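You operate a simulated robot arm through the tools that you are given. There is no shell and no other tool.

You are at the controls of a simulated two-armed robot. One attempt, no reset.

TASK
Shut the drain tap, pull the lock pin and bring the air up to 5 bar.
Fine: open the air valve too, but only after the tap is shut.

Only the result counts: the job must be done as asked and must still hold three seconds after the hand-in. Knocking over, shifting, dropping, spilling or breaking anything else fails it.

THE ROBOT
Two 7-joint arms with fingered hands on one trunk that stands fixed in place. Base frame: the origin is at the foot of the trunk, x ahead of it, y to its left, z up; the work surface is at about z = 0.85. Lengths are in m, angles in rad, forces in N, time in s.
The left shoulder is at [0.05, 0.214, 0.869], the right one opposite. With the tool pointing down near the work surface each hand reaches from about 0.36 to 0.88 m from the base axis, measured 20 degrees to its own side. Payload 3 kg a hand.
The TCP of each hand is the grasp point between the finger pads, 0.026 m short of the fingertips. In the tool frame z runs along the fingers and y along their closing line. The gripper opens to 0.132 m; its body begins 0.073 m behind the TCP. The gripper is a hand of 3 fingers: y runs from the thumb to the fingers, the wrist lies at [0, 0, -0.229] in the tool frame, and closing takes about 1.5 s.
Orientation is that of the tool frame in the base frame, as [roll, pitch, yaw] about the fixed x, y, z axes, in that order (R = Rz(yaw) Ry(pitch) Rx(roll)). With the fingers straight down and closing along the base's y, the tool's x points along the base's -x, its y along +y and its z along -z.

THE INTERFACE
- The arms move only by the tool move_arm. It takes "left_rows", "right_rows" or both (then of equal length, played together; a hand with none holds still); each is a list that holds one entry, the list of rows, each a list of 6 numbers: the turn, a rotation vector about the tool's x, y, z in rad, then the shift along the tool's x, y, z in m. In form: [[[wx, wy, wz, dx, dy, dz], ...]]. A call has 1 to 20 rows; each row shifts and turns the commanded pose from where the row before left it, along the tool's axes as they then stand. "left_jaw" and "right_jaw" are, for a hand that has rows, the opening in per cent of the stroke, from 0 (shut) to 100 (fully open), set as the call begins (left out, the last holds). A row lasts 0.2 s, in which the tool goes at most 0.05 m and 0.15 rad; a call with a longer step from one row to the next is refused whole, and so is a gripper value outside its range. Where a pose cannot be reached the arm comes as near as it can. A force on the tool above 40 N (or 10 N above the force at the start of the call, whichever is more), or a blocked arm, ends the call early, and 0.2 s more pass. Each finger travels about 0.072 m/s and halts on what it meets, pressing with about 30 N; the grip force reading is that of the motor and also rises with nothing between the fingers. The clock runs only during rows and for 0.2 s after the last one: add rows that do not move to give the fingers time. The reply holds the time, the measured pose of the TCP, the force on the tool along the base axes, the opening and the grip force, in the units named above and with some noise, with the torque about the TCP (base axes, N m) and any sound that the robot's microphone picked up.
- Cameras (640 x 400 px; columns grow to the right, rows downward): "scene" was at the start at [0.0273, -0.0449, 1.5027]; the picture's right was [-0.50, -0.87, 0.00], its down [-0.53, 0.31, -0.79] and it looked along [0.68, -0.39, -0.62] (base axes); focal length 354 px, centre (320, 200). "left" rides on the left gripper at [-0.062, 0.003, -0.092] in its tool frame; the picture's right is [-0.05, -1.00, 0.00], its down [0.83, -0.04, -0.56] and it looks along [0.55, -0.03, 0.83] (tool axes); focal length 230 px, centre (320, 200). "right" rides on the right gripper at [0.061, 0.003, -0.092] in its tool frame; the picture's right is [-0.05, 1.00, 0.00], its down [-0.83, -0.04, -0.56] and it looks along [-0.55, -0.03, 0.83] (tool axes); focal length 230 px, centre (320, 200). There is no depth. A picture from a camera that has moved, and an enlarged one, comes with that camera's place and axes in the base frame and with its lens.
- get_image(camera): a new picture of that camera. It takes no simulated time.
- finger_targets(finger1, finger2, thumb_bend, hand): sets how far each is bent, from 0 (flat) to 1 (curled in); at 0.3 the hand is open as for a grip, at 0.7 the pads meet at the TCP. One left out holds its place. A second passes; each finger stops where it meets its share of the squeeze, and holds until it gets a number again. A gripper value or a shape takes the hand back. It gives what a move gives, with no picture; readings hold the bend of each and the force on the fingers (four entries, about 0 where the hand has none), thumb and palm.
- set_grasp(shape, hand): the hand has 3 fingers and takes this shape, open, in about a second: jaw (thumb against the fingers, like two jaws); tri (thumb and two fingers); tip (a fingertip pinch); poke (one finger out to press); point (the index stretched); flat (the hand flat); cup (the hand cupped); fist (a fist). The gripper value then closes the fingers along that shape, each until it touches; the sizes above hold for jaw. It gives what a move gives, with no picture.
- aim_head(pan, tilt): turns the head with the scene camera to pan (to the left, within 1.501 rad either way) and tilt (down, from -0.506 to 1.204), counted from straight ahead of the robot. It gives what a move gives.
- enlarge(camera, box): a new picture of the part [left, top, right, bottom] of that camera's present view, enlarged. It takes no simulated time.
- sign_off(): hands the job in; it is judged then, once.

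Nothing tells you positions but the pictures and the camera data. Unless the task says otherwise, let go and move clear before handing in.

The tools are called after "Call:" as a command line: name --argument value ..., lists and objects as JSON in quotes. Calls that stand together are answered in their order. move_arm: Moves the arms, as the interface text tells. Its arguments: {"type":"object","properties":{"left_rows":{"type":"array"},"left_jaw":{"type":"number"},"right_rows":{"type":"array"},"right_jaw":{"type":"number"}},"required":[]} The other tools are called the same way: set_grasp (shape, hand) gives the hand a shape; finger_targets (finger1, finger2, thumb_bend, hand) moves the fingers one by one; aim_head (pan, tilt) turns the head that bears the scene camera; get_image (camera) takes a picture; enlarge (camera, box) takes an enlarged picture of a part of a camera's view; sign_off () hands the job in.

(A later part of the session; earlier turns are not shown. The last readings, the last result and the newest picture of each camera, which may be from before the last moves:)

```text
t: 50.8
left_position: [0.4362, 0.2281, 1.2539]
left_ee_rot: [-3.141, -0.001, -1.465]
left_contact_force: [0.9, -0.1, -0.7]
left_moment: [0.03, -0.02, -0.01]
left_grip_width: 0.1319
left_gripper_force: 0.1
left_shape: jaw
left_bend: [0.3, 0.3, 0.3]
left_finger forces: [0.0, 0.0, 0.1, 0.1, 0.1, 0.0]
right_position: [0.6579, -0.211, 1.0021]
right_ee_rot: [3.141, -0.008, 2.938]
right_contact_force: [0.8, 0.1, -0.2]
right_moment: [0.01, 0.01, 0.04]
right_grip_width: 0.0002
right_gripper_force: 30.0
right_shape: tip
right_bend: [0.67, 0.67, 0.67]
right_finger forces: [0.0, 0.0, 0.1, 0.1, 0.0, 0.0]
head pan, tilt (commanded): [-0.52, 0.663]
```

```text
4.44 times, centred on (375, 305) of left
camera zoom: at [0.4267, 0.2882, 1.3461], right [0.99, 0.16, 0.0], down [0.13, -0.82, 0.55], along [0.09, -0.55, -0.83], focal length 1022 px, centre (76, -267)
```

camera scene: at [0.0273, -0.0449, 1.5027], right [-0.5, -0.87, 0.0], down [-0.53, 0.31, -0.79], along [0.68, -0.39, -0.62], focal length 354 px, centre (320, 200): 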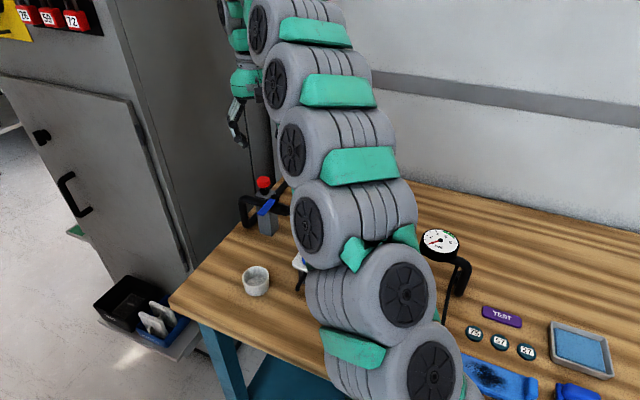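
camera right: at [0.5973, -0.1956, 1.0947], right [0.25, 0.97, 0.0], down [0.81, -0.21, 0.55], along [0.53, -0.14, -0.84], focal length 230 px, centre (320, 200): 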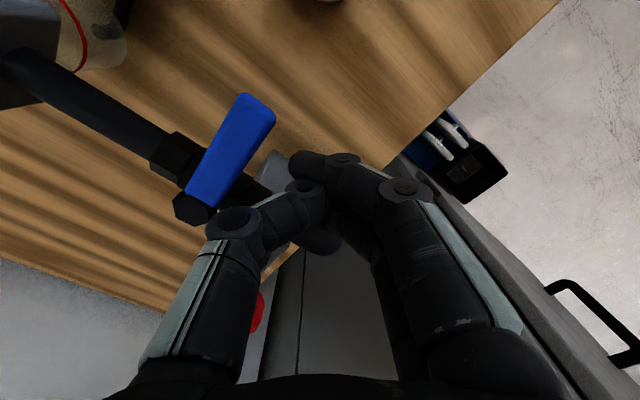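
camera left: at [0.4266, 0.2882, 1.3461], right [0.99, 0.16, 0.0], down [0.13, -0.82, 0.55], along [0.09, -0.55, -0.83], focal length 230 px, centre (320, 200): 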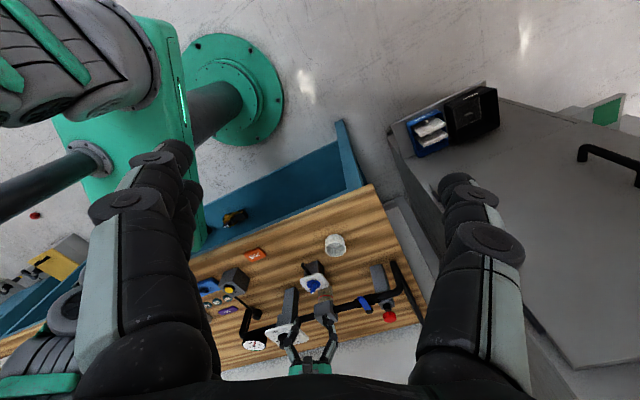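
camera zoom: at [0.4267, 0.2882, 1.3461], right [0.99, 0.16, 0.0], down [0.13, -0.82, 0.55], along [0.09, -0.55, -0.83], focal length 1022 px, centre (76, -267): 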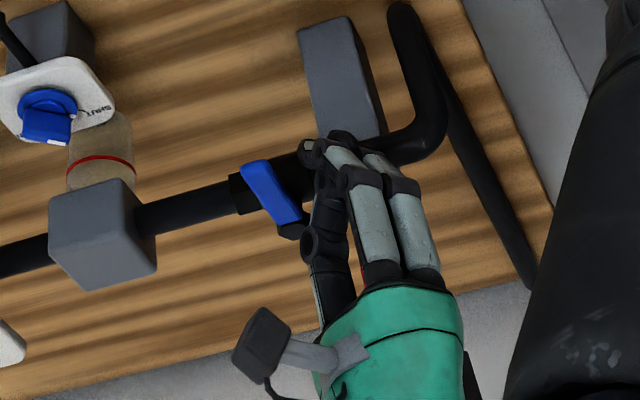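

The cluster is beside the lever at the right height. I'll push gently along the lever's arc, counter-clockwise first, and see if it gives.

Call:
move_arm --right_rows '[[[0, 0, 0, 0.0055, -0.0063, 0], [0, 0, 0, 0.0056, -0.0063, 0], [0, 0, 0, 0.0066, -0.0025, 0], [0, 0, 0, 0.0066, -0.0024, 0]]]' --right_jaw 0

Call:
enlarge --camera "scene" --box '[220, 140, 320, 240]'

Call:
enlarge --camera "left" --box '[330, 260, 420, 350]'

Call:
get_image --camera "right"

```text
t: 51.8
left_position: [0.4365, 0.2278, 1.2542]
left_ee_rot: [3.141, 0.0, -1.467]
left_contact_force: [-1.2, 0.1, 0.5]
left_moment: [-0.01, -0.01, -0.01]
left_grip_width: 0.1318
left_gripper_force: 0.0
left_shape: jaw
left_bend: [0.3, 0.3, 0.3]
left_finger forces: [0.1, 0.1, 0.0, 0.0, 0.0, 0.1]
right_position: [0.6304, -0.2232, 1.0028]
right_ee_rot: [3.141, -0.008, 2.939]
right_contact_force: [1.8, 0.1, 0.4]
right_moment: [0.04, -0.02, 0.03]
right_grip_width: 0.0
right_gripper_force: 30.0
right_shape: tip
right_bend: [0.66, 0.67, 0.67]
right_finger forces: [0.0, 0.0, 0.1, 0.0, 0.0, 0.0]
head pan, tilt (commanded): [-0.52, 0.663]
```

```text
4.00 times, centred on (270, 190) of scene
camera zoom: at [0.0273, -0.0449, 1.5027], right [-0.5, -0.87, 0.0], down [-0.53, 0.31, -0.79], along [0.68, -0.39, -0.62], focal length 1414 px, centre (520, 240)
```

zoom: 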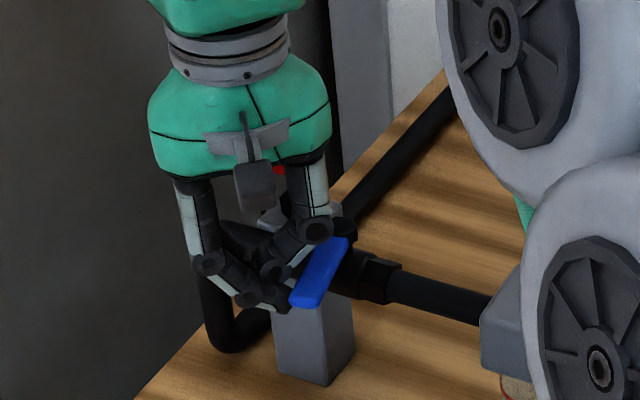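

```text
4.44 times, centred on (375, 305) of left
camera zoom: at [0.4267, 0.2882, 1.346], right [0.99, 0.16, 0.0], down [0.13, -0.82, 0.56], along [0.09, -0.55, -0.83], focal length 1022 px, centre (76, -267)
```

zoom: 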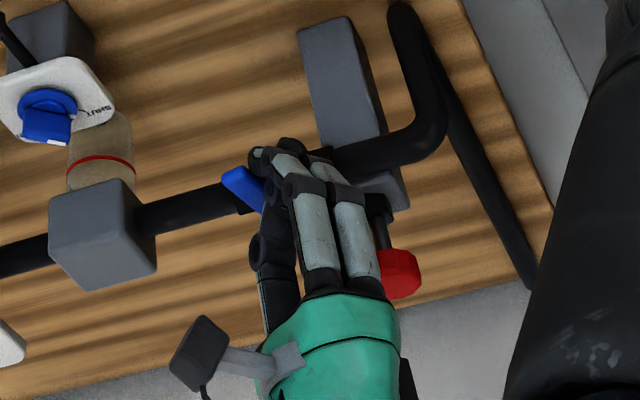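

```text
taken
camera right: at [0.5705, -0.2076, 1.0945], right [0.25, 0.97, 0.0], down [0.81, -0.21, 0.55], along [0.53, -0.14, -0.84], focal length 230 px, centre (320, 200)
```

right: 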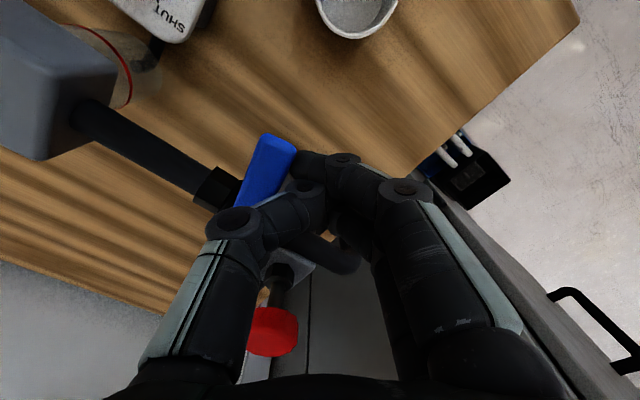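

The lever moves freely this way, with hardly any load. I'll follow the arc further.

Call:
move_arm --right_rows '[[[0, 0, 0, 0.0059, -0.0037, 0], [0, 0, 0, 0.0059, -0.0036, 0], [0, 0, 0, 0.005, -0.0058, 0], [0, 0, 0, 0.0049, -0.0057, 0], [0, 0, 0, 0.0032, -0.0074, 0], [0, 0, 0, 0.0032, -0.0074, 0]]]' --right_jaw 0

Call:
enlarge --camera "scene" --box '[220, 140, 320, 240]'

Call:
enlarge --camera "left" --box '[310, 260, 400, 350]'

Call:
get_image --camera "right"

```text
t: 53.2
left_position: [0.4374, 0.2275, 1.2541]
left_ee_rot: [-3.141, 0.001, -1.465]
left_contact_force: [-0.5, -0.2, 0.6]
left_moment: [-0.01, 0.01, 0.01]
left_grip_width: 0.1319
left_gripper_force: 0.1
left_shape: jaw
left_bend: [0.3, 0.3, 0.3]
left_finger forces: [0.1, 0.0, 0.1, 0.0, 0.0, 0.0]
right_position: [0.5983, -0.2503, 1.0021]
right_ee_rot: [-3.141, -0.008, 2.938]
right_contact_force: [0.5, 1.8, 0.3]
right_moment: [0.01, -0.02, 0.02]
right_grip_width: 0.0
right_gripper_force: 30.0
right_shape: tip
right_bend: [0.66, 0.66, 0.67]
right_finger forces: [0.0, 0.0, 0.1, 0.0, 0.1, 0.0]
head pan, tilt (commanded): [-0.52, 0.663]
```

```text
4.00 times, centred on (270, 190) of scene
camera zoom: at [0.0273, -0.0449, 1.5027], right [-0.5, -0.87, 0.0], down [-0.53, 0.31, -0.79], along [0.68, -0.39, -0.62], focal length 1414 px, centre (520, 240)
```

zoom: 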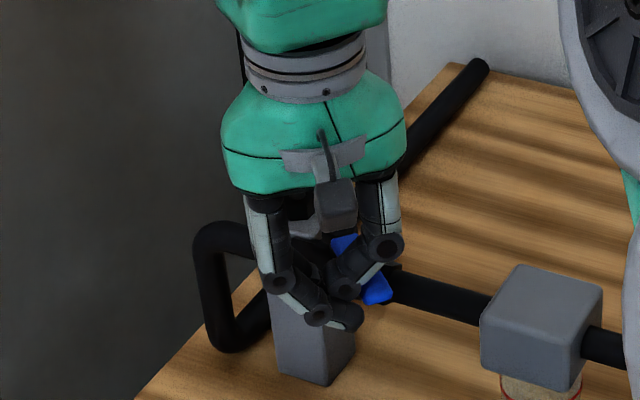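

```text
4.44 times, centred on (355, 305) of left
camera zoom: at [0.4266, 0.2883, 1.346], right [0.99, 0.16, 0.0], down [0.13, -0.82, 0.56], along [0.09, -0.55, -0.83], focal length 1022 px, centre (164, -267)
```

zoom: 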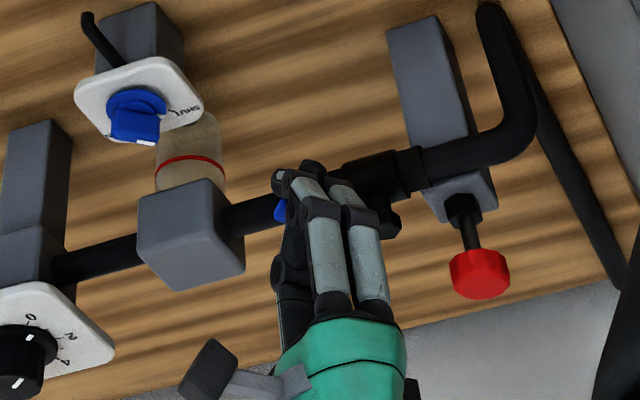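

```text
taken
camera right: at [0.5372, -0.2345, 1.0948], right [0.25, 0.97, 0.0], down [0.81, -0.21, 0.55], along [0.53, -0.14, -0.84], focal length 230 px, centre (320, 200)
```

right: 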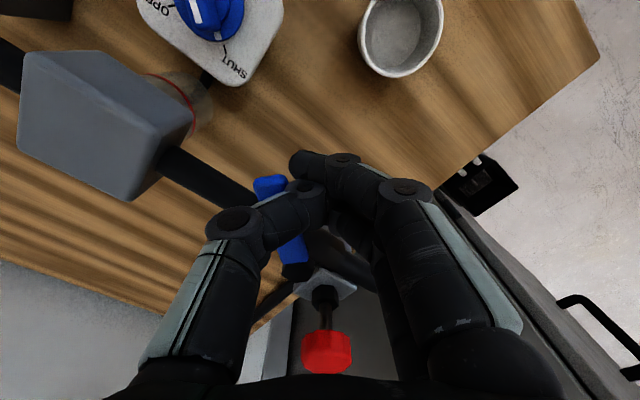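

The lever is past halfway. I'll carry on along the arc towards parallel with the pipe.

Call:
move_arm --right_rows '[[[0, 0, 0, 0.0008, -0.0086, 0], [0, 0, 0, 0.0007, -0.0086, 0], [0, 0, 0, -0.0015, -0.0082, 0], [0, 0, 0, -0.0015, -0.0081, 0]]]' --right_jaw 0

Call:
enlarge --camera "scene" --box '[220, 140, 340, 260]'

Call:
enlarge --camera "left" --box '[310, 260, 400, 350]'

Call:
get_image --camera "right"

```text
t: 54.2
left_position: [0.4371, 0.2287, 1.2554]
left_ee_rot: [-3.141, 0.001, -1.467]
left_contact_force: [-0.6, -0.2, -0.4]
left_moment: [0.02, 0.02, -0.03]
left_grip_width: 0.1319
left_gripper_force: 0.2
left_shape: jaw
left_bend: [0.3, 0.3, 0.3]
left_finger forces: [0.0, 0.0, 0.0, 0.1, 0.0, 0.0]
right_position: [0.5931, -0.2839, 1.0012]
right_ee_rot: [-3.141, -0.007, 2.939]
right_contact_force: [-1.5, 1.1, 0.1]
right_moment: [0.04, 0.04, 0.02]
right_grip_width: 0.0001
right_gripper_force: 29.8
right_shape: tip
right_bend: [0.66, 0.66, 0.67]
right_finger forces: [0.0, 0.0, 0.1, 0.0, 0.0, 0.0]
head pan, tilt (commanded): [-0.52, 0.663]
```

```text
3.33 times, centred on (280, 200) of scene
camera zoom: at [0.0273, -0.0449, 1.5027], right [-0.5, -0.87, 0.0], down [-0.53, 0.31, -0.79], along [0.68, -0.39, -0.62], focal length 1178 px, centre (453, 200)
```

zoom: 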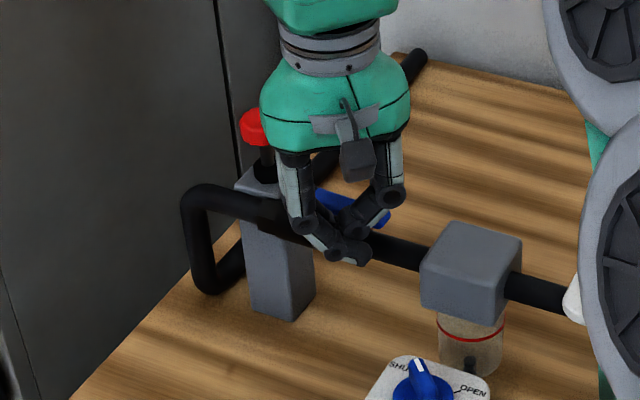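

```text
4.44 times, centred on (355, 305) of left
camera zoom: at [0.4266, 0.2883, 1.346], right [0.99, 0.16, 0.0], down [0.13, -0.82, 0.56], along [0.09, -0.55, -0.83], focal length 1022 px, centre (164, -267)
```

zoom: 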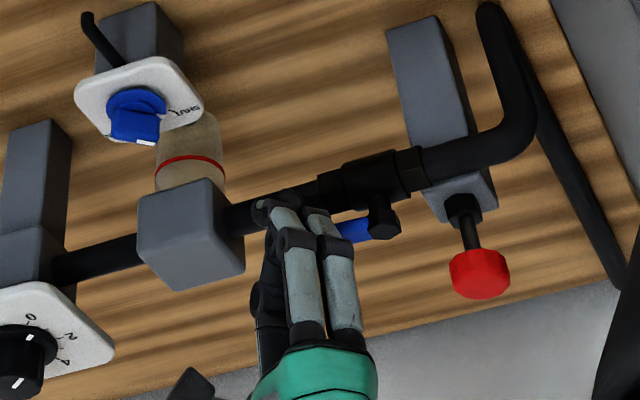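

```text
taken
camera right: at [0.5321, -0.2681, 1.0933], right [0.25, 0.97, 0.0], down [0.81, -0.21, 0.55], along [0.53, -0.14, -0.84], focal length 230 px, centre (320, 200)
```

right: 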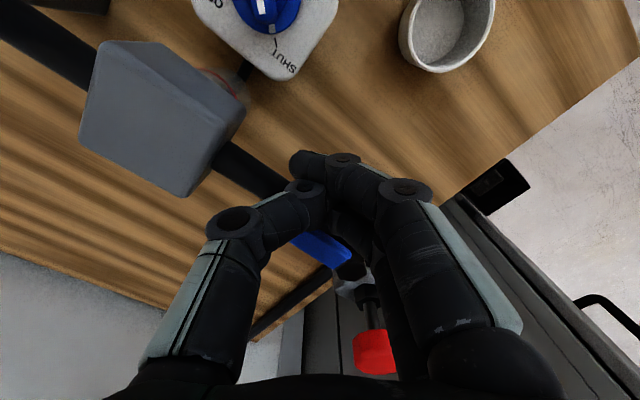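

The lever now looks about parallel with the pipe, with no stop felt. I'll nudge a few millimetres more and check the gauge too.

Call:
move_arm --right_rows '[[[0, 0, 0, -0.0025, -0.0024, 0], [0, 0, 0, -0.0018, -0.0017, 0]]]' --right_jaw 0

Call:
enlarge --camera "scene" --box '[220, 140, 340, 260]'

Call:
get_image --camera "scene"

Call:
enlarge --camera "left" --box '[200, 290, 300, 370]'

```text
t: 54.8
left_position: [0.4373, 0.2283, 1.2552]
left_ee_rot: [3.141, 0.0, -1.465]
left_contact_force: [0.2, -0.8, -0.6]
left_moment: [-0.04, -0.01, 0.05]
left_grip_width: 0.1319
left_gripper_force: 0.0
left_shape: jaw
left_bend: [0.3, 0.3, 0.3]
left_finger forces: [0.0, 0.0, 0.1, 0.1, 0.1, 0.1]
right_position: [0.5947, -0.2884, 1.0011]
right_ee_rot: [-3.141, -0.009, 2.939]
right_contact_force: [-4.7, 5.5, -2.6]
right_moment: [0.07, 0.06, 0.01]
right_grip_width: 0.0
right_gripper_force: 30.1
right_shape: tip
right_bend: [0.66, 0.65, 0.67]
right_finger forces: [0.1, 0.0, 0.0, 0.0, 0.0, 0.0]
head pan, tilt (commanded): [-0.52, 0.663]
```

```text
3.33 times, centred on (280, 200) of scene
camera zoom: at [0.0272, -0.0448, 1.5027], right [-0.5, -0.87, 0.0], down [-0.53, 0.31, -0.79], along [0.68, -0.39, -0.62], focal length 1178 px, centre (453, 200)
```

zoom: 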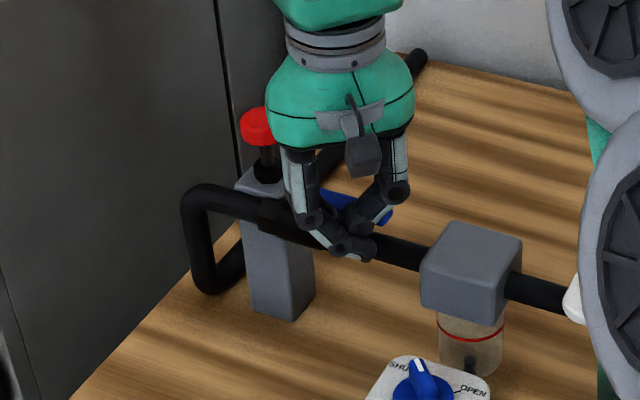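

```text
taken
camera scene: at [0.0272, -0.0448, 1.5027], right [-0.5, -0.87, 0.0], down [-0.53, 0.31, -0.79], along [0.68, -0.39, -0.62], focal length 354 px, centre (320, 200)
```

scene: 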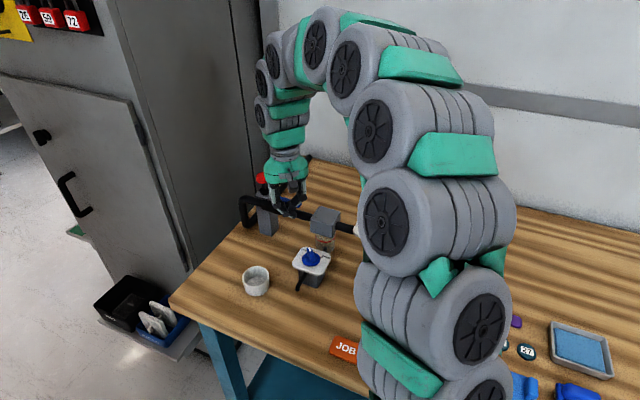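

```text
5.00 times, centred on (250, 330) of left
camera zoom: at [0.4266, 0.2884, 1.3461], right [0.99, 0.16, 0.0], down [0.13, -0.82, 0.56], along [0.09, -0.55, -0.83], focal length 1150 px, centre (670, -450)
```

zoom: 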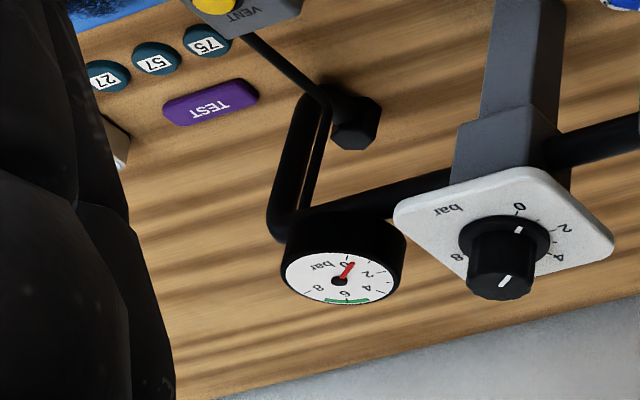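

Load is building, which suggests the lever is at its open stop. I'll press slightly more to confirm, then check the gauge closely.

Call:
move_arm --right_rows '[[[0, 0, 0, -0.0015, -0.0015, 0], [0, 0, 0, -0.0015, -0.0015, 0]]]' --right_jaw 0

Call:
enlarge --camera "scene" --box '[260, 170, 330, 240]'

Call:
enlarge --camera "left" --box '[245, 330, 285, 360]'

```text
t: 55.4
left_position: [0.4372, 0.2276, 1.2535]
left_ee_rot: [-3.14, 0.0, -1.465]
left_contact_force: [0.2, 1.2, -0.5]
left_moment: [0.0, 0.02, 0.0]
left_grip_width: 0.132
left_gripper_force: 0.1
left_shape: jaw
left_bend: [0.3, 0.3, 0.3]
left_finger forces: [0.0, 0.0, 0.1, 0.1, 0.0, 0.1]
right_position: [0.5972, -0.2906, 1.0006]
right_ee_rot: [3.141, -0.011, 2.941]
right_contact_force: [-19.1, 13.9, -4.6]
right_moment: [0.24, 0.32, 0.06]
right_grip_width: 0.0001
right_gripper_force: 30.2
right_shape: tip
right_bend: [0.66, 0.64, 0.67]
right_finger forces: [0.0, 32.5, 0.0, 0.1, 0.0, 0.1]
head pan, tilt (commanded): [-0.52, 0.663]
```

```text
5.71 times, centred on (295, 205) of scene
camera zoom: at [0.027, -0.0447, 1.5027], right [-0.5, -0.87, 0.0], down [-0.53, 0.31, -0.79], along [0.68, -0.39, -0.62], focal length 2020 px, centre (463, 171)
```

zoom: 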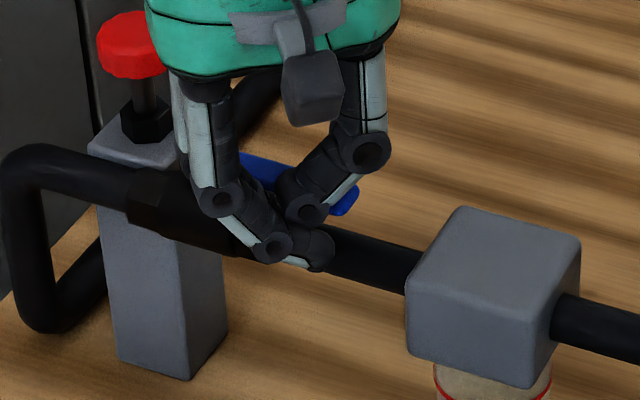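

```text
13.33 times, centred on (265, 345) of left
camera zoom: at [0.4264, 0.2885, 1.3461], right [0.99, 0.16, 0.0], down [0.13, -0.82, 0.56], along [0.09, -0.55, -0.83], focal length 3068 px, centre (1053, -1733)
```

zoom: 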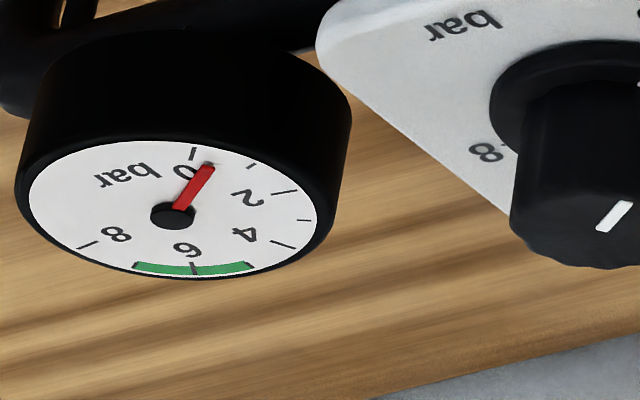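

The load jumped, so the lever is against its stop, and the gauge needle sits near 0.5 bar: air is on. I'll back the hand off the lever, lift, and verify.

Call:
move_arm --right_rows '[[[0, 0, 0, 0.005, 0.005, 0], [0, 0, 0, 0.006, 0.0055, 0], [0, 0, 0, 0, 0, -0.03], [0, 0, 0, 0, 0, -0.04], [0, 0, 0, 0, 0, -0.04], [0, 0, 0, 0, 0, -0.03], [0, 0, 0, 0, 0, 0]]]' --right_jaw 0

Call:
get_image --camera "right"

Call:
enlarge --camera "scene" --box '[230, 165, 350, 285]'

Call:
enlarge --camera "left" --box '[310, 260, 410, 350]'

Call:
enlarge --camera "left" --box '[240, 320, 300, 365]'

```text
t: 57.0
left_position: [0.4368, 0.2281, 1.2537]
left_ee_rot: [-3.141, 0.0, -1.467]
left_contact_force: [-0.5, -0.6, 0.1]
left_moment: [-0.02, 0.0, -0.01]
left_grip_width: 0.132
left_gripper_force: 0.1
left_shape: jaw
left_bend: [0.3, 0.3, 0.3]
left_finger forces: [0.0, 0.0, 0.0, 0.0, 0.0, 0.0]
right_position: [0.5908, -0.28, 1.1413]
right_ee_rot: [3.14, -0.008, 2.939]
right_contact_force: [0.1, 1.6, -0.1]
right_moment: [0.0, 0.01, 0.0]
right_grip_width: 0.0001
right_gripper_force: 30.1
right_shape: tip
right_bend: [0.67, 0.67, 0.67]
right_finger forces: [0.0, 0.0, 0.1, 0.0, 0.0, 0.0]
head pan, tilt (commanded): [-0.52, 0.663]
```

```text
taken
camera right: at [0.5308, -0.2653, 1.2342], right [0.25, 0.97, 0.0], down [0.81, -0.21, 0.55], along [0.53, -0.14, -0.84], focal length 230 px, centre (320, 200)
```

right: 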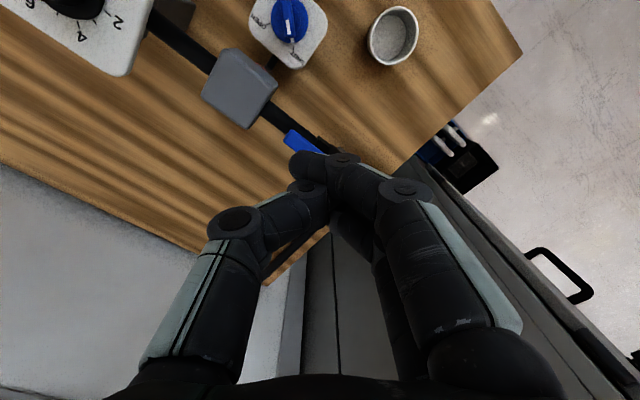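

```text
3.33 times, centred on (290, 225) of scene
camera zoom: at [0.0273, -0.0449, 1.5027], right [-0.5, -0.87, 0.0], down [-0.53, 0.31, -0.79], along [0.68, -0.39, -0.62], focal length 1178 px, centre (420, 117)
```

zoom: 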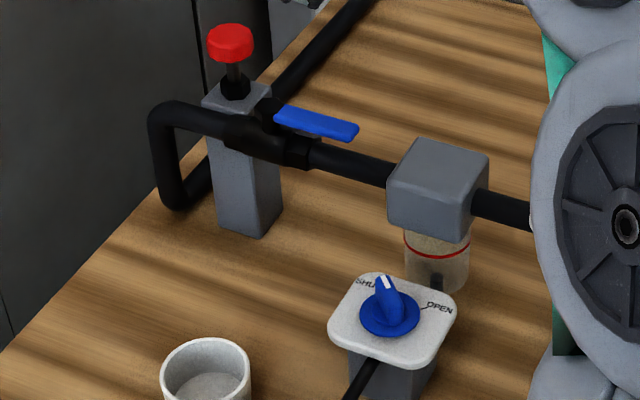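

```text
4.44 times, centred on (360, 305) of left
camera zoom: at [0.4266, 0.2882, 1.346], right [0.99, 0.16, 0.0], down [0.13, -0.82, 0.55], along [0.09, -0.55, -0.83], focal length 1022 px, centre (142, -267)
```

zoom: 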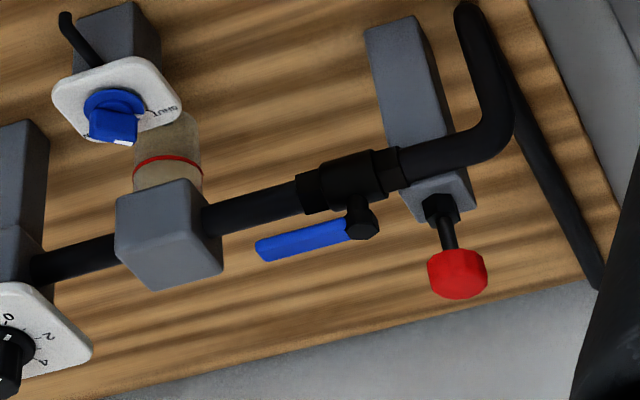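

```text
8.89 times, centred on (270, 342) of left
camera zoom: at [0.4266, 0.2882, 1.346], right [0.99, 0.16, 0.0], down [0.13, -0.82, 0.55], along [0.09, -0.55, -0.83], focal length 2045 px, centre (764, -1067)
```

zoom: 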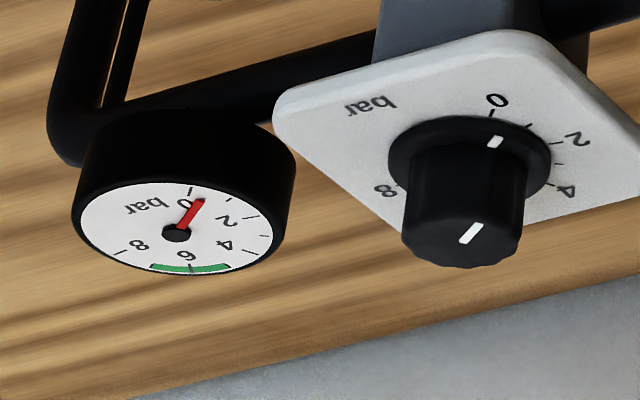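

Lever parallel to the pipe, pin up, tap on SHUT, and the gauge agrees with the regulator setting (about 0.5 bar). Now I'll open the fingers and hover over the regulator knob.

Call:
move_arm --right_rows '[[[0, 0, 0, 0.0242, -0.0352, 0], [0, 0, 0, 0.0242, -0.0352, 0], [0, 0, 0, 0.0242, -0.0352, 0], [0, 0, 0, 0.0242, -0.0352, 0], [0, 0, 0, 0.0242, -0.0352, 0], [0, 0, 0, 0, 0, 0], [0, 0, 0, 0, 0, 0]]]' --right_jaw 55

Call:
get_image --camera "right"

Call:
enlarge --camera "right" --box '[260, 80, 400, 200]'

Call:
get_image --camera "scene"

Call:
get_image --camera "left"

```text
t: 58.6
left_position: [0.4367, 0.229, 1.2537]
left_ee_rot: [-3.141, 0.0, -1.467]
left_contact_force: [0.7, 0.2, -0.2]
left_moment: [-0.02, 0.04, 0.0]
left_grip_width: 0.1321
left_gripper_force: 0.1
left_shape: jaw
left_bend: [0.3, 0.3, 0.3]
left_finger forces: [0.0, 0.0, 0.0, 0.1, 0.0, 0.1]
right_position: [0.4362, -0.4263, 1.1445]
right_ee_rot: [-3.14, -0.007, 2.938]
right_contact_force: [-0.9, 0.4, -0.5]
right_moment: [0.01, -0.02, -0.04]
right_grip_width: 0.0718
right_gripper_force: 0.1
right_shape: tip
right_bend: [0.72, 0.72, 0.7]
right_finger forces: [0.0, 0.0, 0.1, 0.1, 0.0, 0.0]
head pan, tilt (commanded): [-0.52, 0.663]
```

```text
taken
camera right: at [0.3753, -0.4107, 1.235], right [0.25, 0.97, 0.0], down [0.81, -0.21, 0.55], along [0.53, -0.14, -0.84], focal length 230 px, centre (320, 200)
```

right: 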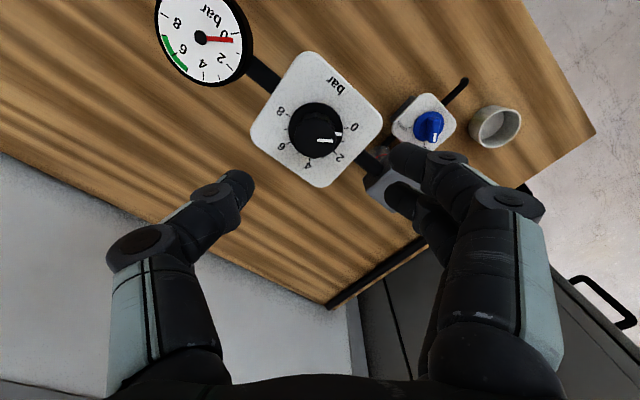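

```text
3.33 times, centred on (330, 140) of right
camera zoom: at [0.3753, -0.4107, 1.235], right [0.25, 0.97, 0.0], down [0.81, -0.21, 0.55], along [0.53, -0.14, -0.84], focal length 767 px, centre (287, 400)
```

zoom: 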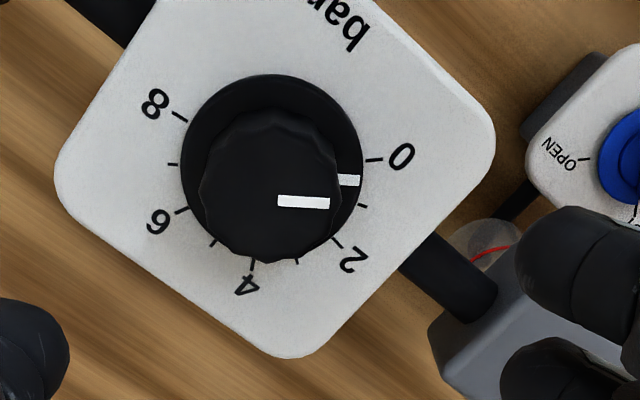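

```text
taken
camera scene: at [0.0273, -0.0449, 1.5027], right [-0.5, -0.87, 0.0], down [-0.53, 0.31, -0.79], along [0.68, -0.39, -0.62], focal length 354 px, centre (320, 200)
```

scene: 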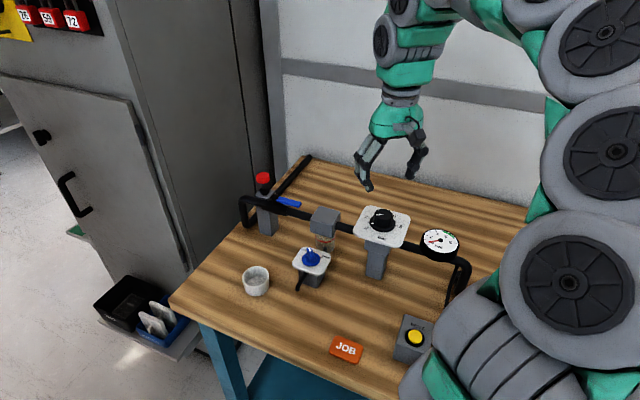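

```text
taken
camera left: at [0.4266, 0.2882, 1.3461], right [0.99, 0.16, 0.0], down [0.13, -0.82, 0.55], along [0.09, -0.55, -0.83], focal length 230 px, centre (320, 200)
```

left: 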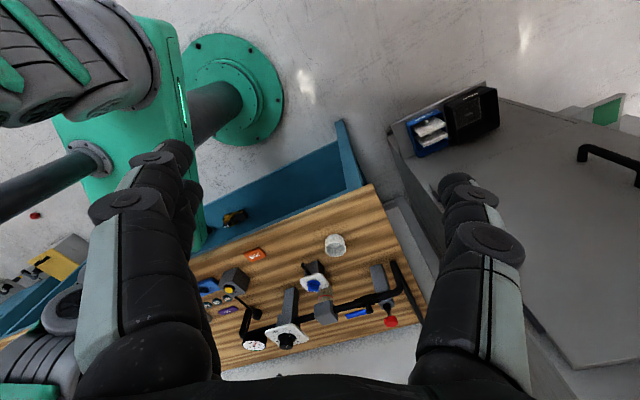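

The knob's axis is at about (0.4355, -0.4315), top at z ≈ 1.041, and it points to about 0.5. I'll centre over it and turn the hand to yaw ≈ 200° for a long clockwise stroke.

Call:
move_arm --right_rows '[[[0, 0, 0, -0.0003, -0.0052, 0], [0, 0, -0.11, 0, 0, 0], [0, 0, -0.11, 0, 0, 0], [0, 0, -0.11, 0, 0, 0], [0, 0, -0.11, 0, 0, 0], [0, 0, -0.11, 0, 0, 0], [0, 0, 0, 0, 0, 0.04], [0, 0, 0, 0, 0, 0]]]' --right_jaw 55

Call:
get_image --camera "right"

Call:
get_image --camera "scene"

```text
t: 60.4
left_position: [0.4365, 0.2281, 1.254]
left_ee_rot: [3.141, 0.0, -1.466]
left_contact_force: [0.0, -0.5, -0.2]
left_moment: [-0.01, 0.02, -0.03]
left_grip_width: 0.132
left_gripper_force: 0.1
left_shape: jaw
left_bend: [0.3, 0.3, 0.3]
left_finger forces: [0.1, 0.0, 0.0, 0.0, 0.0, 0.0]
right_position: [0.4336, -0.4347, 1.1012]
right_ee_rot: [3.139, -0.008, -2.794]
right_contact_force: [-0.9, 0.2, -0.5]
right_moment: [-0.02, -0.03, 0.0]
right_grip_width: 0.0723
right_gripper_force: 0.1
right_shape: tip
right_bend: [0.72, 0.72, 0.7]
right_finger forces: [0.0, 0.1, 0.0, 0.0, 0.1, 0.0]
head pan, tilt (commanded): [-0.52, 0.663]
```

```text
taken
camera right: at [0.3752, -0.4517, 1.1937], right [-0.29, 0.96, 0.0], down [0.8, 0.24, 0.55], along [0.52, 0.16, -0.84], focal length 230 px, centre (320, 200)
```

right: 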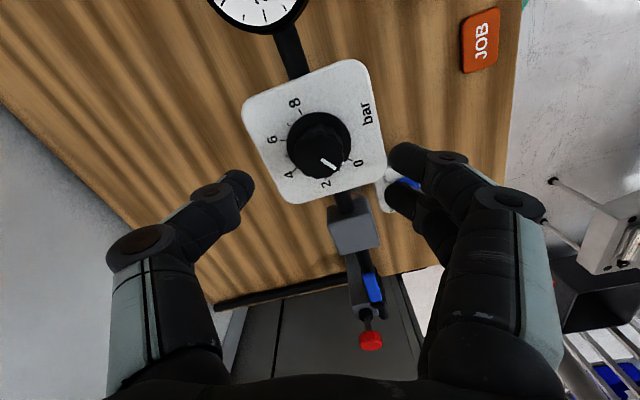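

```text
taken
camera scene: at [0.0273, -0.0449, 1.5027], right [-0.5, -0.87, 0.0], down [-0.53, 0.31, -0.79], along [0.68, -0.39, -0.62], focal length 354 px, centre (320, 200)
```

scene: 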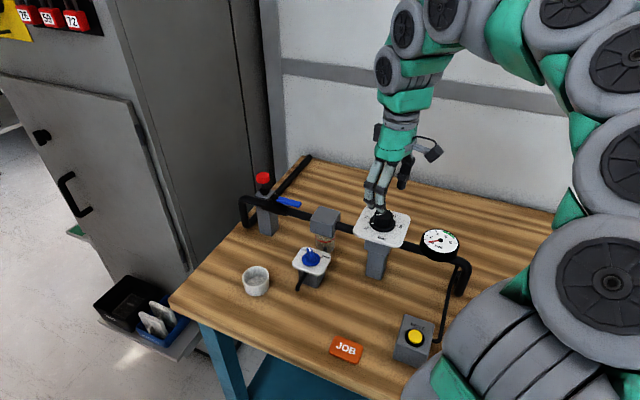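

Yaw 200° is reachable, and the gauge stays visible in the scene view. I'll check the centring once more at this yaw.

Call:
enlarge --camera "right" --box '[260, 85, 380, 205]'

Call:
enlarge --camera "scene" --box '[400, 210, 480, 270]'

```text
3.33 times, centred on (320, 145) of right
camera zoom: at [0.3752, -0.4517, 1.1937], right [-0.29, 0.96, 0.0], down [0.8, 0.24, 0.55], along [0.52, 0.16, -0.84], focal length 767 px, centre (320, 383)
```

zoom: 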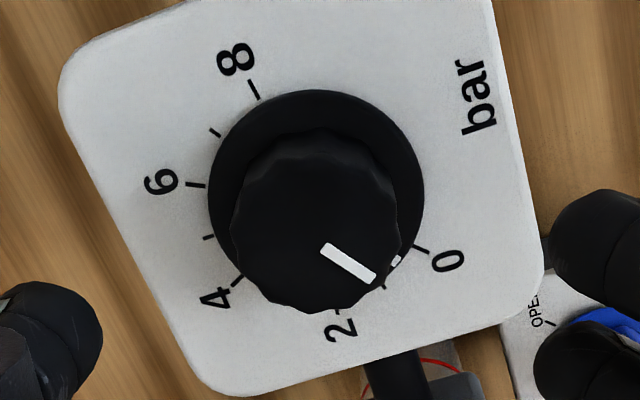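

```text
6.67 times, centred on (440, 240) of scene
camera zoom: at [0.0273, -0.0449, 1.5027], right [-0.5, -0.87, 0.0], down [-0.53, 0.31, -0.79], along [0.68, -0.39, -0.62], focal length 2356 px, centre (-480, -67)
```

zoom: 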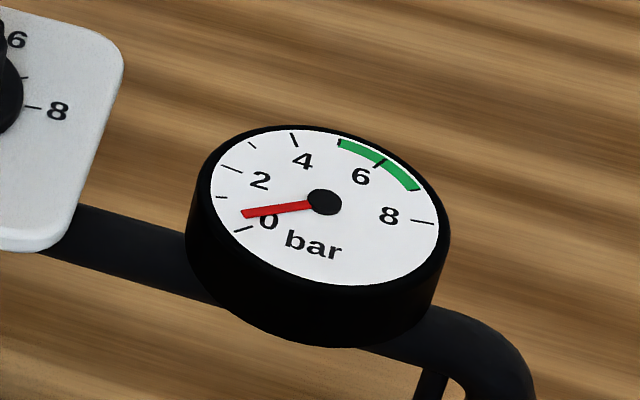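

The knob is centred under the hand to within a millimetre, and the scene gauge reads about 0.5 bar. I'll lower onto the knob.

Call:
move_arm --right_rows '[[[0, 0, 0, 0, 0, 0.02], [0, 0, 0, 0, 0, 0.02], [0, 0, 0, 0, 0, 0.013], [0, 0, 0, 0, 0, 0]]]' --right_jaw 55

Call:
get_image --camera "right"

Call:
enlarge --camera "scene" --box '[330, 150, 480, 280]'

```text
t: 61.4
left_position: [0.4374, 0.2268, 1.2541]
left_ee_rot: [3.141, 0.0, -1.468]
left_contact_force: [-0.4, 0.3, -0.9]
left_moment: [0.02, 0.0, 0.01]
left_grip_width: 0.1318
left_gripper_force: 0.0
left_shape: jaw
left_bend: [0.3, 0.3, 0.3]
left_finger forces: [0.0, 0.0, 0.1, 0.1, 0.1, 0.0]
right_position: [0.4351, -0.4339, 1.0479]
right_ee_rot: [3.137, -0.006, -2.795]
right_contact_force: [0.2, -0.4, 0.7]
right_moment: [-0.02, -0.02, 0.03]
right_grip_width: 0.072
right_gripper_force: 0.1
right_shape: tip
right_bend: [0.72, 0.72, 0.7]
right_finger forces: [0.0, 0.0, 0.0, 0.0, 0.0, 0.0]
head pan, tilt (commanded): [-0.52, 0.663]
```

```text
taken
camera right: at [0.3756, -0.4519, 1.1397], right [-0.29, 0.96, 0.0], down [0.8, 0.24, 0.55], along [0.52, 0.16, -0.84], focal length 230 px, centre (320, 200)
```

right: 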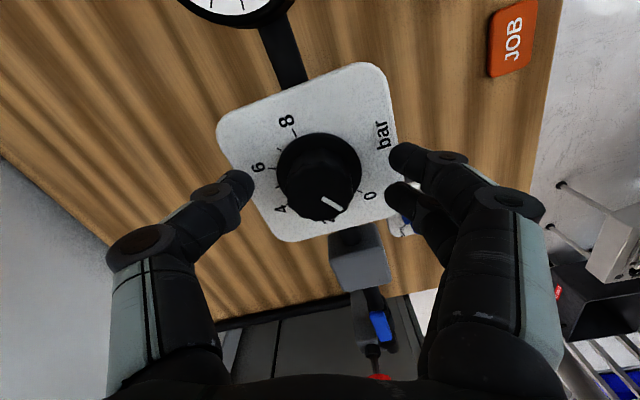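

```text
3.08 times, centred on (405, 215) of scene
camera zoom: at [0.0273, -0.0449, 1.5027], right [-0.5, -0.87, 0.0], down [-0.53, 0.31, -0.79], along [0.68, -0.39, -0.62], focal length 1088 px, centre (58, 154)
```

zoom: 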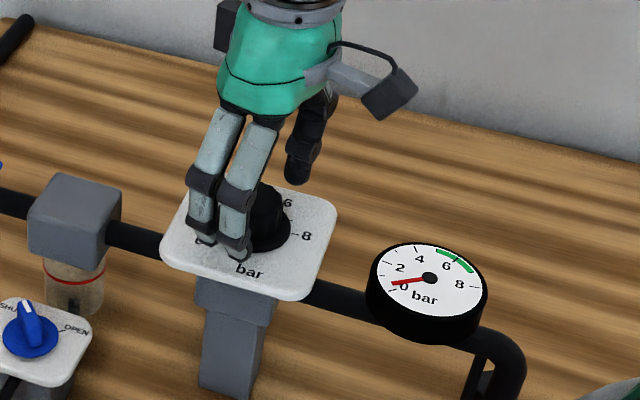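

The knob sits midway between thumb and fingers. I'll close on it.

Call:
move_arm --right_rows '[[[0, 0, 0, 0, 0, 0], [0, 0, 0, 0, 0, 0], [0, 0, 0, 0, 0, 0], [0, 0, 0, 0, 0, 0], [0, 0, 0, 0, 0, 0]]]' --right_jaw 0

Call:
enlarge --camera "right" --box '[220, 100, 420, 260]'

Call:
enlarge --camera "scene" --box '[400, 210, 480, 270]'

```text
t: 62.6
left_position: [0.4363, 0.2272, 1.2544]
left_ee_rot: [-3.142, 0.0, -1.467]
left_contact_force: [-0.2, -0.2, 0.6]
left_moment: [-0.02, 0.0, 0.03]
left_grip_width: 0.1317
left_gripper_force: 0.0
left_shape: jaw
left_bend: [0.3, 0.3, 0.3]
left_finger forces: [0.0, 0.1, 0.1, 0.1, 0.0, 0.1]
right_position: [0.4346, -0.434, 1.0485]
right_ee_rot: [3.137, -0.008, -2.795]
right_contact_force: [-6.8, -3.0, -4.3]
right_moment: [0.0, 0.08, -0.04]
right_grip_width: 0.0268
right_gripper_force: 30.3
right_shape: tip
right_bend: [0.72, 0.73, 0.7]
right_finger forces: [13.2, 13.6, 0.1, 0.0, 26.5, 0.0]
head pan, tilt (commanded): [-0.52, 0.663]
```

```text
2.50 times, centred on (320, 180) of right
camera zoom: at [0.3753, -0.452, 1.1397], right [-0.29, 0.96, 0.0], down [0.8, 0.24, 0.55], along [0.52, 0.16, -0.84], focal length 575 px, centre (320, 250)
```

zoom: 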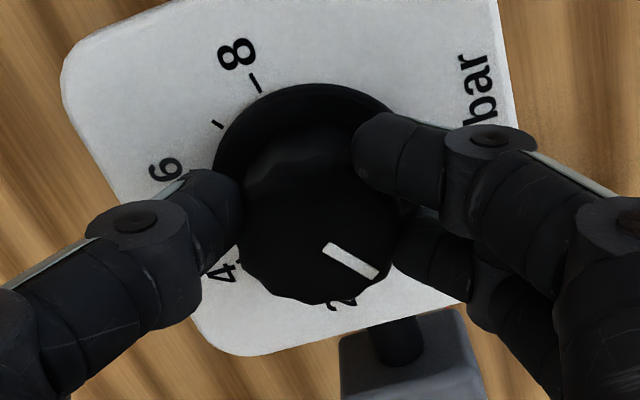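

```text
6.67 times, centred on (440, 240) of scene
camera zoom: at [0.0272, -0.045, 1.5027], right [-0.5, -0.87, 0.0], down [-0.53, 0.31, -0.79], along [0.68, -0.39, -0.62], focal length 2356 px, centre (-480, -67)
```

zoom: 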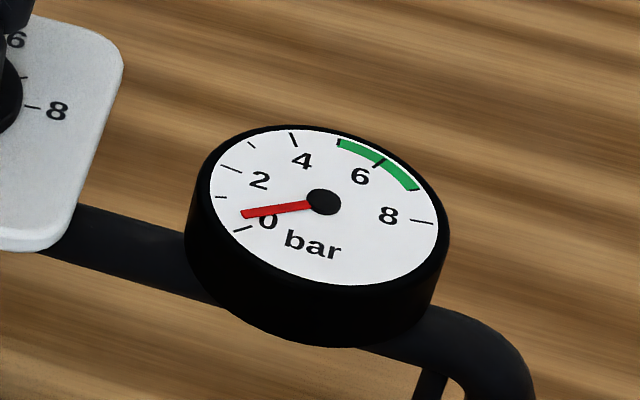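

The grip is even. I'll turn clockwise about 27° and read the gauge.

Call:
move_arm --right_rows '[[[0, 0, 0.08, 0, 0, 0], [0, 0, 0.08, 0, 0, 0], [0, 0, 0.08, 0, 0, 0], [0, 0, 0.08, 0, 0, 0], [0, 0, 0.08, 0, 0, 0], [0, 0, 0.08, 0, 0, 0]]]' --right_jaw 0

Call:
enlarge --camera "scene" --box '[400, 210, 480, 270]'

Call:
enlarge --camera "right" --box '[220, 100, 420, 260]'

```text
t: 64.0
left_position: [0.4369, 0.229, 1.256]
left_ee_rot: [3.141, 0.001, -1.465]
left_contact_force: [-0.7, -0.7, -0.2]
left_moment: [-0.01, -0.01, 0.0]
left_grip_width: 0.1319
left_gripper_force: 0.1
left_shape: jaw
left_bend: [0.3, 0.3, 0.3]
left_finger forces: [0.0, 0.1, 0.0, 0.0, 0.0, 0.0]
right_position: [0.4349, -0.4326, 1.048]
right_ee_rot: [3.139, -0.009, 3.01]
right_contact_force: [-10.2, 13.0, -17.4]
right_moment: [0.42, 0.2, 0.09]
right_grip_width: 0.0245
right_gripper_force: 30.2
right_shape: tip
right_bend: [0.71, 0.72, 0.7]
right_finger forces: [18.5, 16.9, 0.1, 0.0, 21.6, 0.0]
head pan, tilt (commanded): [-0.52, 0.663]
```

```text
6.67 times, centred on (440, 240) of scene
camera zoom: at [0.0273, -0.0448, 1.5027], right [-0.5, -0.87, 0.0], down [-0.53, 0.31, -0.79], along [0.68, -0.39, -0.62], focal length 2356 px, centre (-480, -67)
```

zoom: 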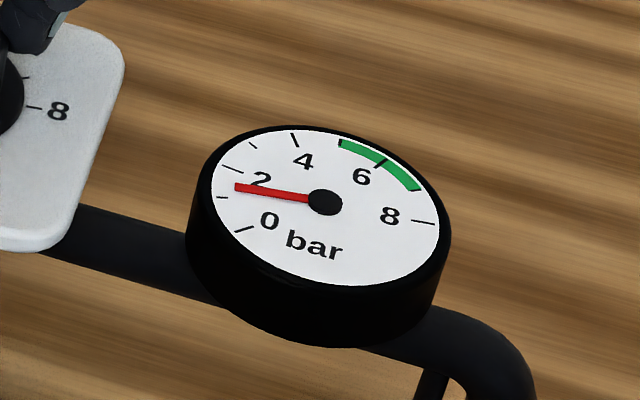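

```text
2.50 times, centred on (320, 180) of right
camera zoom: at [0.3736, -0.4219, 1.1409], right [0.18, 0.98, 0.0], down [0.82, -0.15, 0.55], along [0.54, -0.1, -0.84], focal length 575 px, centre (320, 250)
```

zoom: 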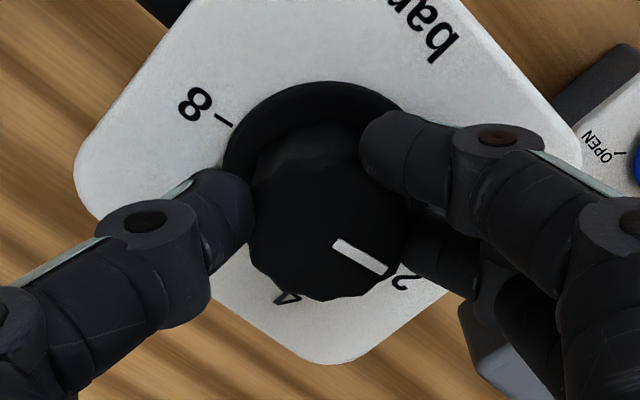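

The gauge is at about 1.4 bar and responding well. I'll relieve the side load by a millimetre and continue.

Call:
move_arm --right_rows '[[[0, 0, 0.08, 0.0012, 0.0012, 0.0005], [0, 0, 0.08, 0, 0, 0], [0, 0, 0.08, 0, 0, 0], [0, 0, 0.08, 0, 0, 0], [0, 0, 0.08, 0, 0, 0], [0, 0, 0.08, 0, 0, 0], [0, 0, 0.08, 0, 0, 0]]]' --right_jaw 0

Call:
enlarge --camera "scene" --box '[400, 210, 480, 270]'

Call:
enlarge --camera "right" --box '[220, 100, 420, 260]'

```text
t: 65.6
left_position: [0.4356, 0.228, 1.2553]
left_ee_rot: [-3.141, 0.001, -1.466]
left_contact_force: [0.0, -0.3, 0.1]
left_moment: [0.01, -0.02, 0.0]
left_grip_width: 0.1319
left_gripper_force: 0.0
left_shape: jaw
left_bend: [0.3, 0.3, 0.3]
left_finger forces: [0.0, 0.0, 0.0, 0.0, 0.0, 0.0]
right_position: [0.4342, -0.4307, 1.049]
right_ee_rot: [-3.139, -0.009, 2.45]
right_contact_force: [-10.1, 26.1, -2.7]
right_moment: [0.66, 0.05, 0.22]
right_grip_width: 0.0245
right_gripper_force: 30.4
right_shape: tip
right_bend: [0.71, 0.72, 0.7]
right_finger forces: [23.4, 18.0, 0.0, 0.0, 23.3, 0.0]
head pan, tilt (commanded): [-0.52, 0.663]
```

```text
6.67 times, centred on (440, 240) of scene
camera zoom: at [0.0271, -0.0444, 1.5027], right [-0.5, -0.87, 0.0], down [-0.53, 0.31, -0.79], along [0.68, -0.39, -0.62], focal length 2356 px, centre (-480, -67)
```

zoom: 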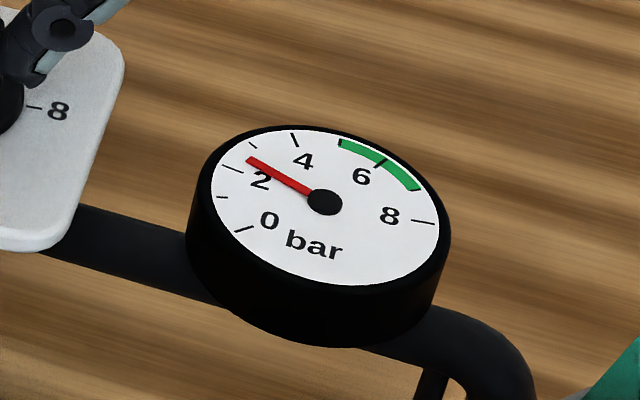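

```text
2.50 times, centred on (320, 180) of right
camera zoom: at [0.3886, -0.3889, 1.1407], right [0.68, 0.74, 0.0], down [0.62, -0.56, 0.55], along [0.4, -0.37, -0.84], focal length 575 px, centre (320, 250)
```

zoom: 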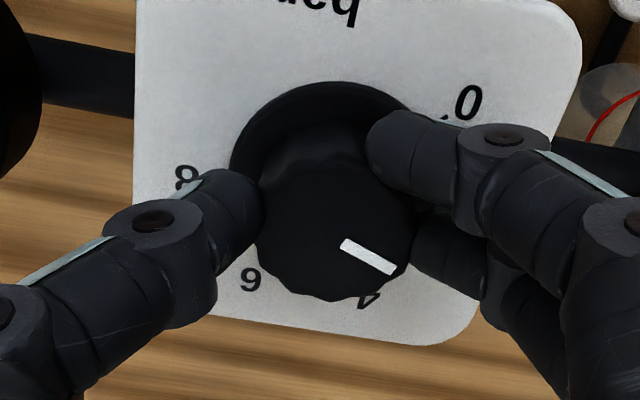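

The gauge reads about 2.5 bar. Side load has grown, so I'll shift the hand about 2.5 mm to re-centre and continue turning.

Call:
move_arm --right_rows '[[[0, 0, 0, 0.0024, 0.0013, 0], [0, 0, 0.08, 0, 0, 0], [0, 0, 0.08, 0, 0, 0], [0, 0, 0.08, 0, 0, 0], [0, 0, 0.08, 0, 0, 0], [0, 0, 0.08, 0, 0, 0], [0, 0, 0.08, 0, 0, 0]]]' --right_jaw 0

Call:
enlarge --camera "scene" --box '[400, 210, 480, 270]'

Call:
enlarge --camera "right" --box '[220, 100, 420, 260]'

```text
t: 67.2
left_position: [0.4363, 0.2287, 1.2546]
left_ee_rot: [-3.14, 0.001, -1.467]
left_contact_force: [0.3, -0.6, -0.2]
left_moment: [0.01, 0.02, 0.01]
left_grip_width: 0.1321
left_gripper_force: 0.1
left_shape: jaw
left_bend: [0.3, 0.3, 0.3]
left_finger forces: [0.1, 0.0, 0.0, 0.1, 0.0, 0.1]
right_position: [0.4324, -0.4284, 1.0489]
right_ee_rot: [-3.136, -0.002, 1.971]
right_contact_force: [12.2, 28.6, -2.9]
right_moment: [0.65, -0.47, 0.31]
right_grip_width: 0.025
right_gripper_force: 29.9
right_shape: tip
right_bend: [0.71, 0.72, 0.7]
right_finger forces: [24.7, 20.4, 0.1, 0.0, 17.9, 0.0]
head pan, tilt (commanded): [-0.52, 0.663]
```

```text
6.67 times, centred on (440, 240) of scene
camera zoom: at [0.0276, -0.0444, 1.5027], right [-0.5, -0.87, 0.0], down [-0.53, 0.31, -0.79], along [0.68, -0.39, -0.62], focal length 2356 px, centre (-480, -67)
```

zoom: 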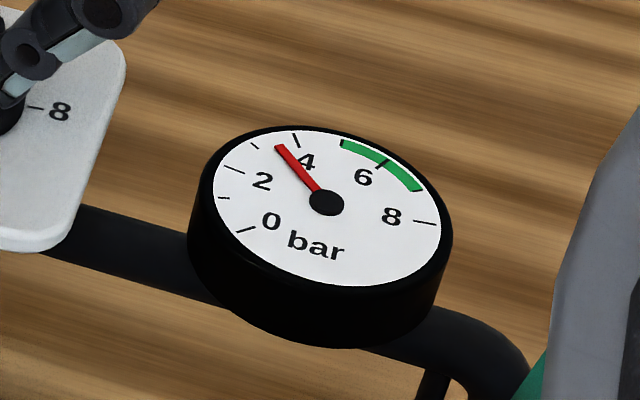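

```text
2.50 times, centred on (320, 180) of right
camera zoom: at [0.4117, -0.3701, 1.1408], right [0.94, 0.34, -0.01], down [0.29, -0.78, 0.55], along [0.18, -0.52, -0.83], focal length 575 px, centre (320, 250)
```

zoom: 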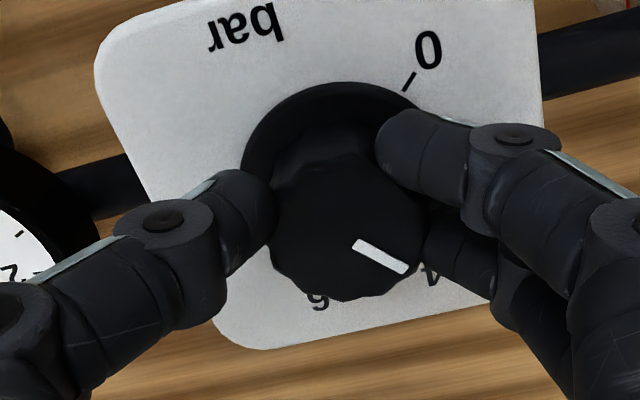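

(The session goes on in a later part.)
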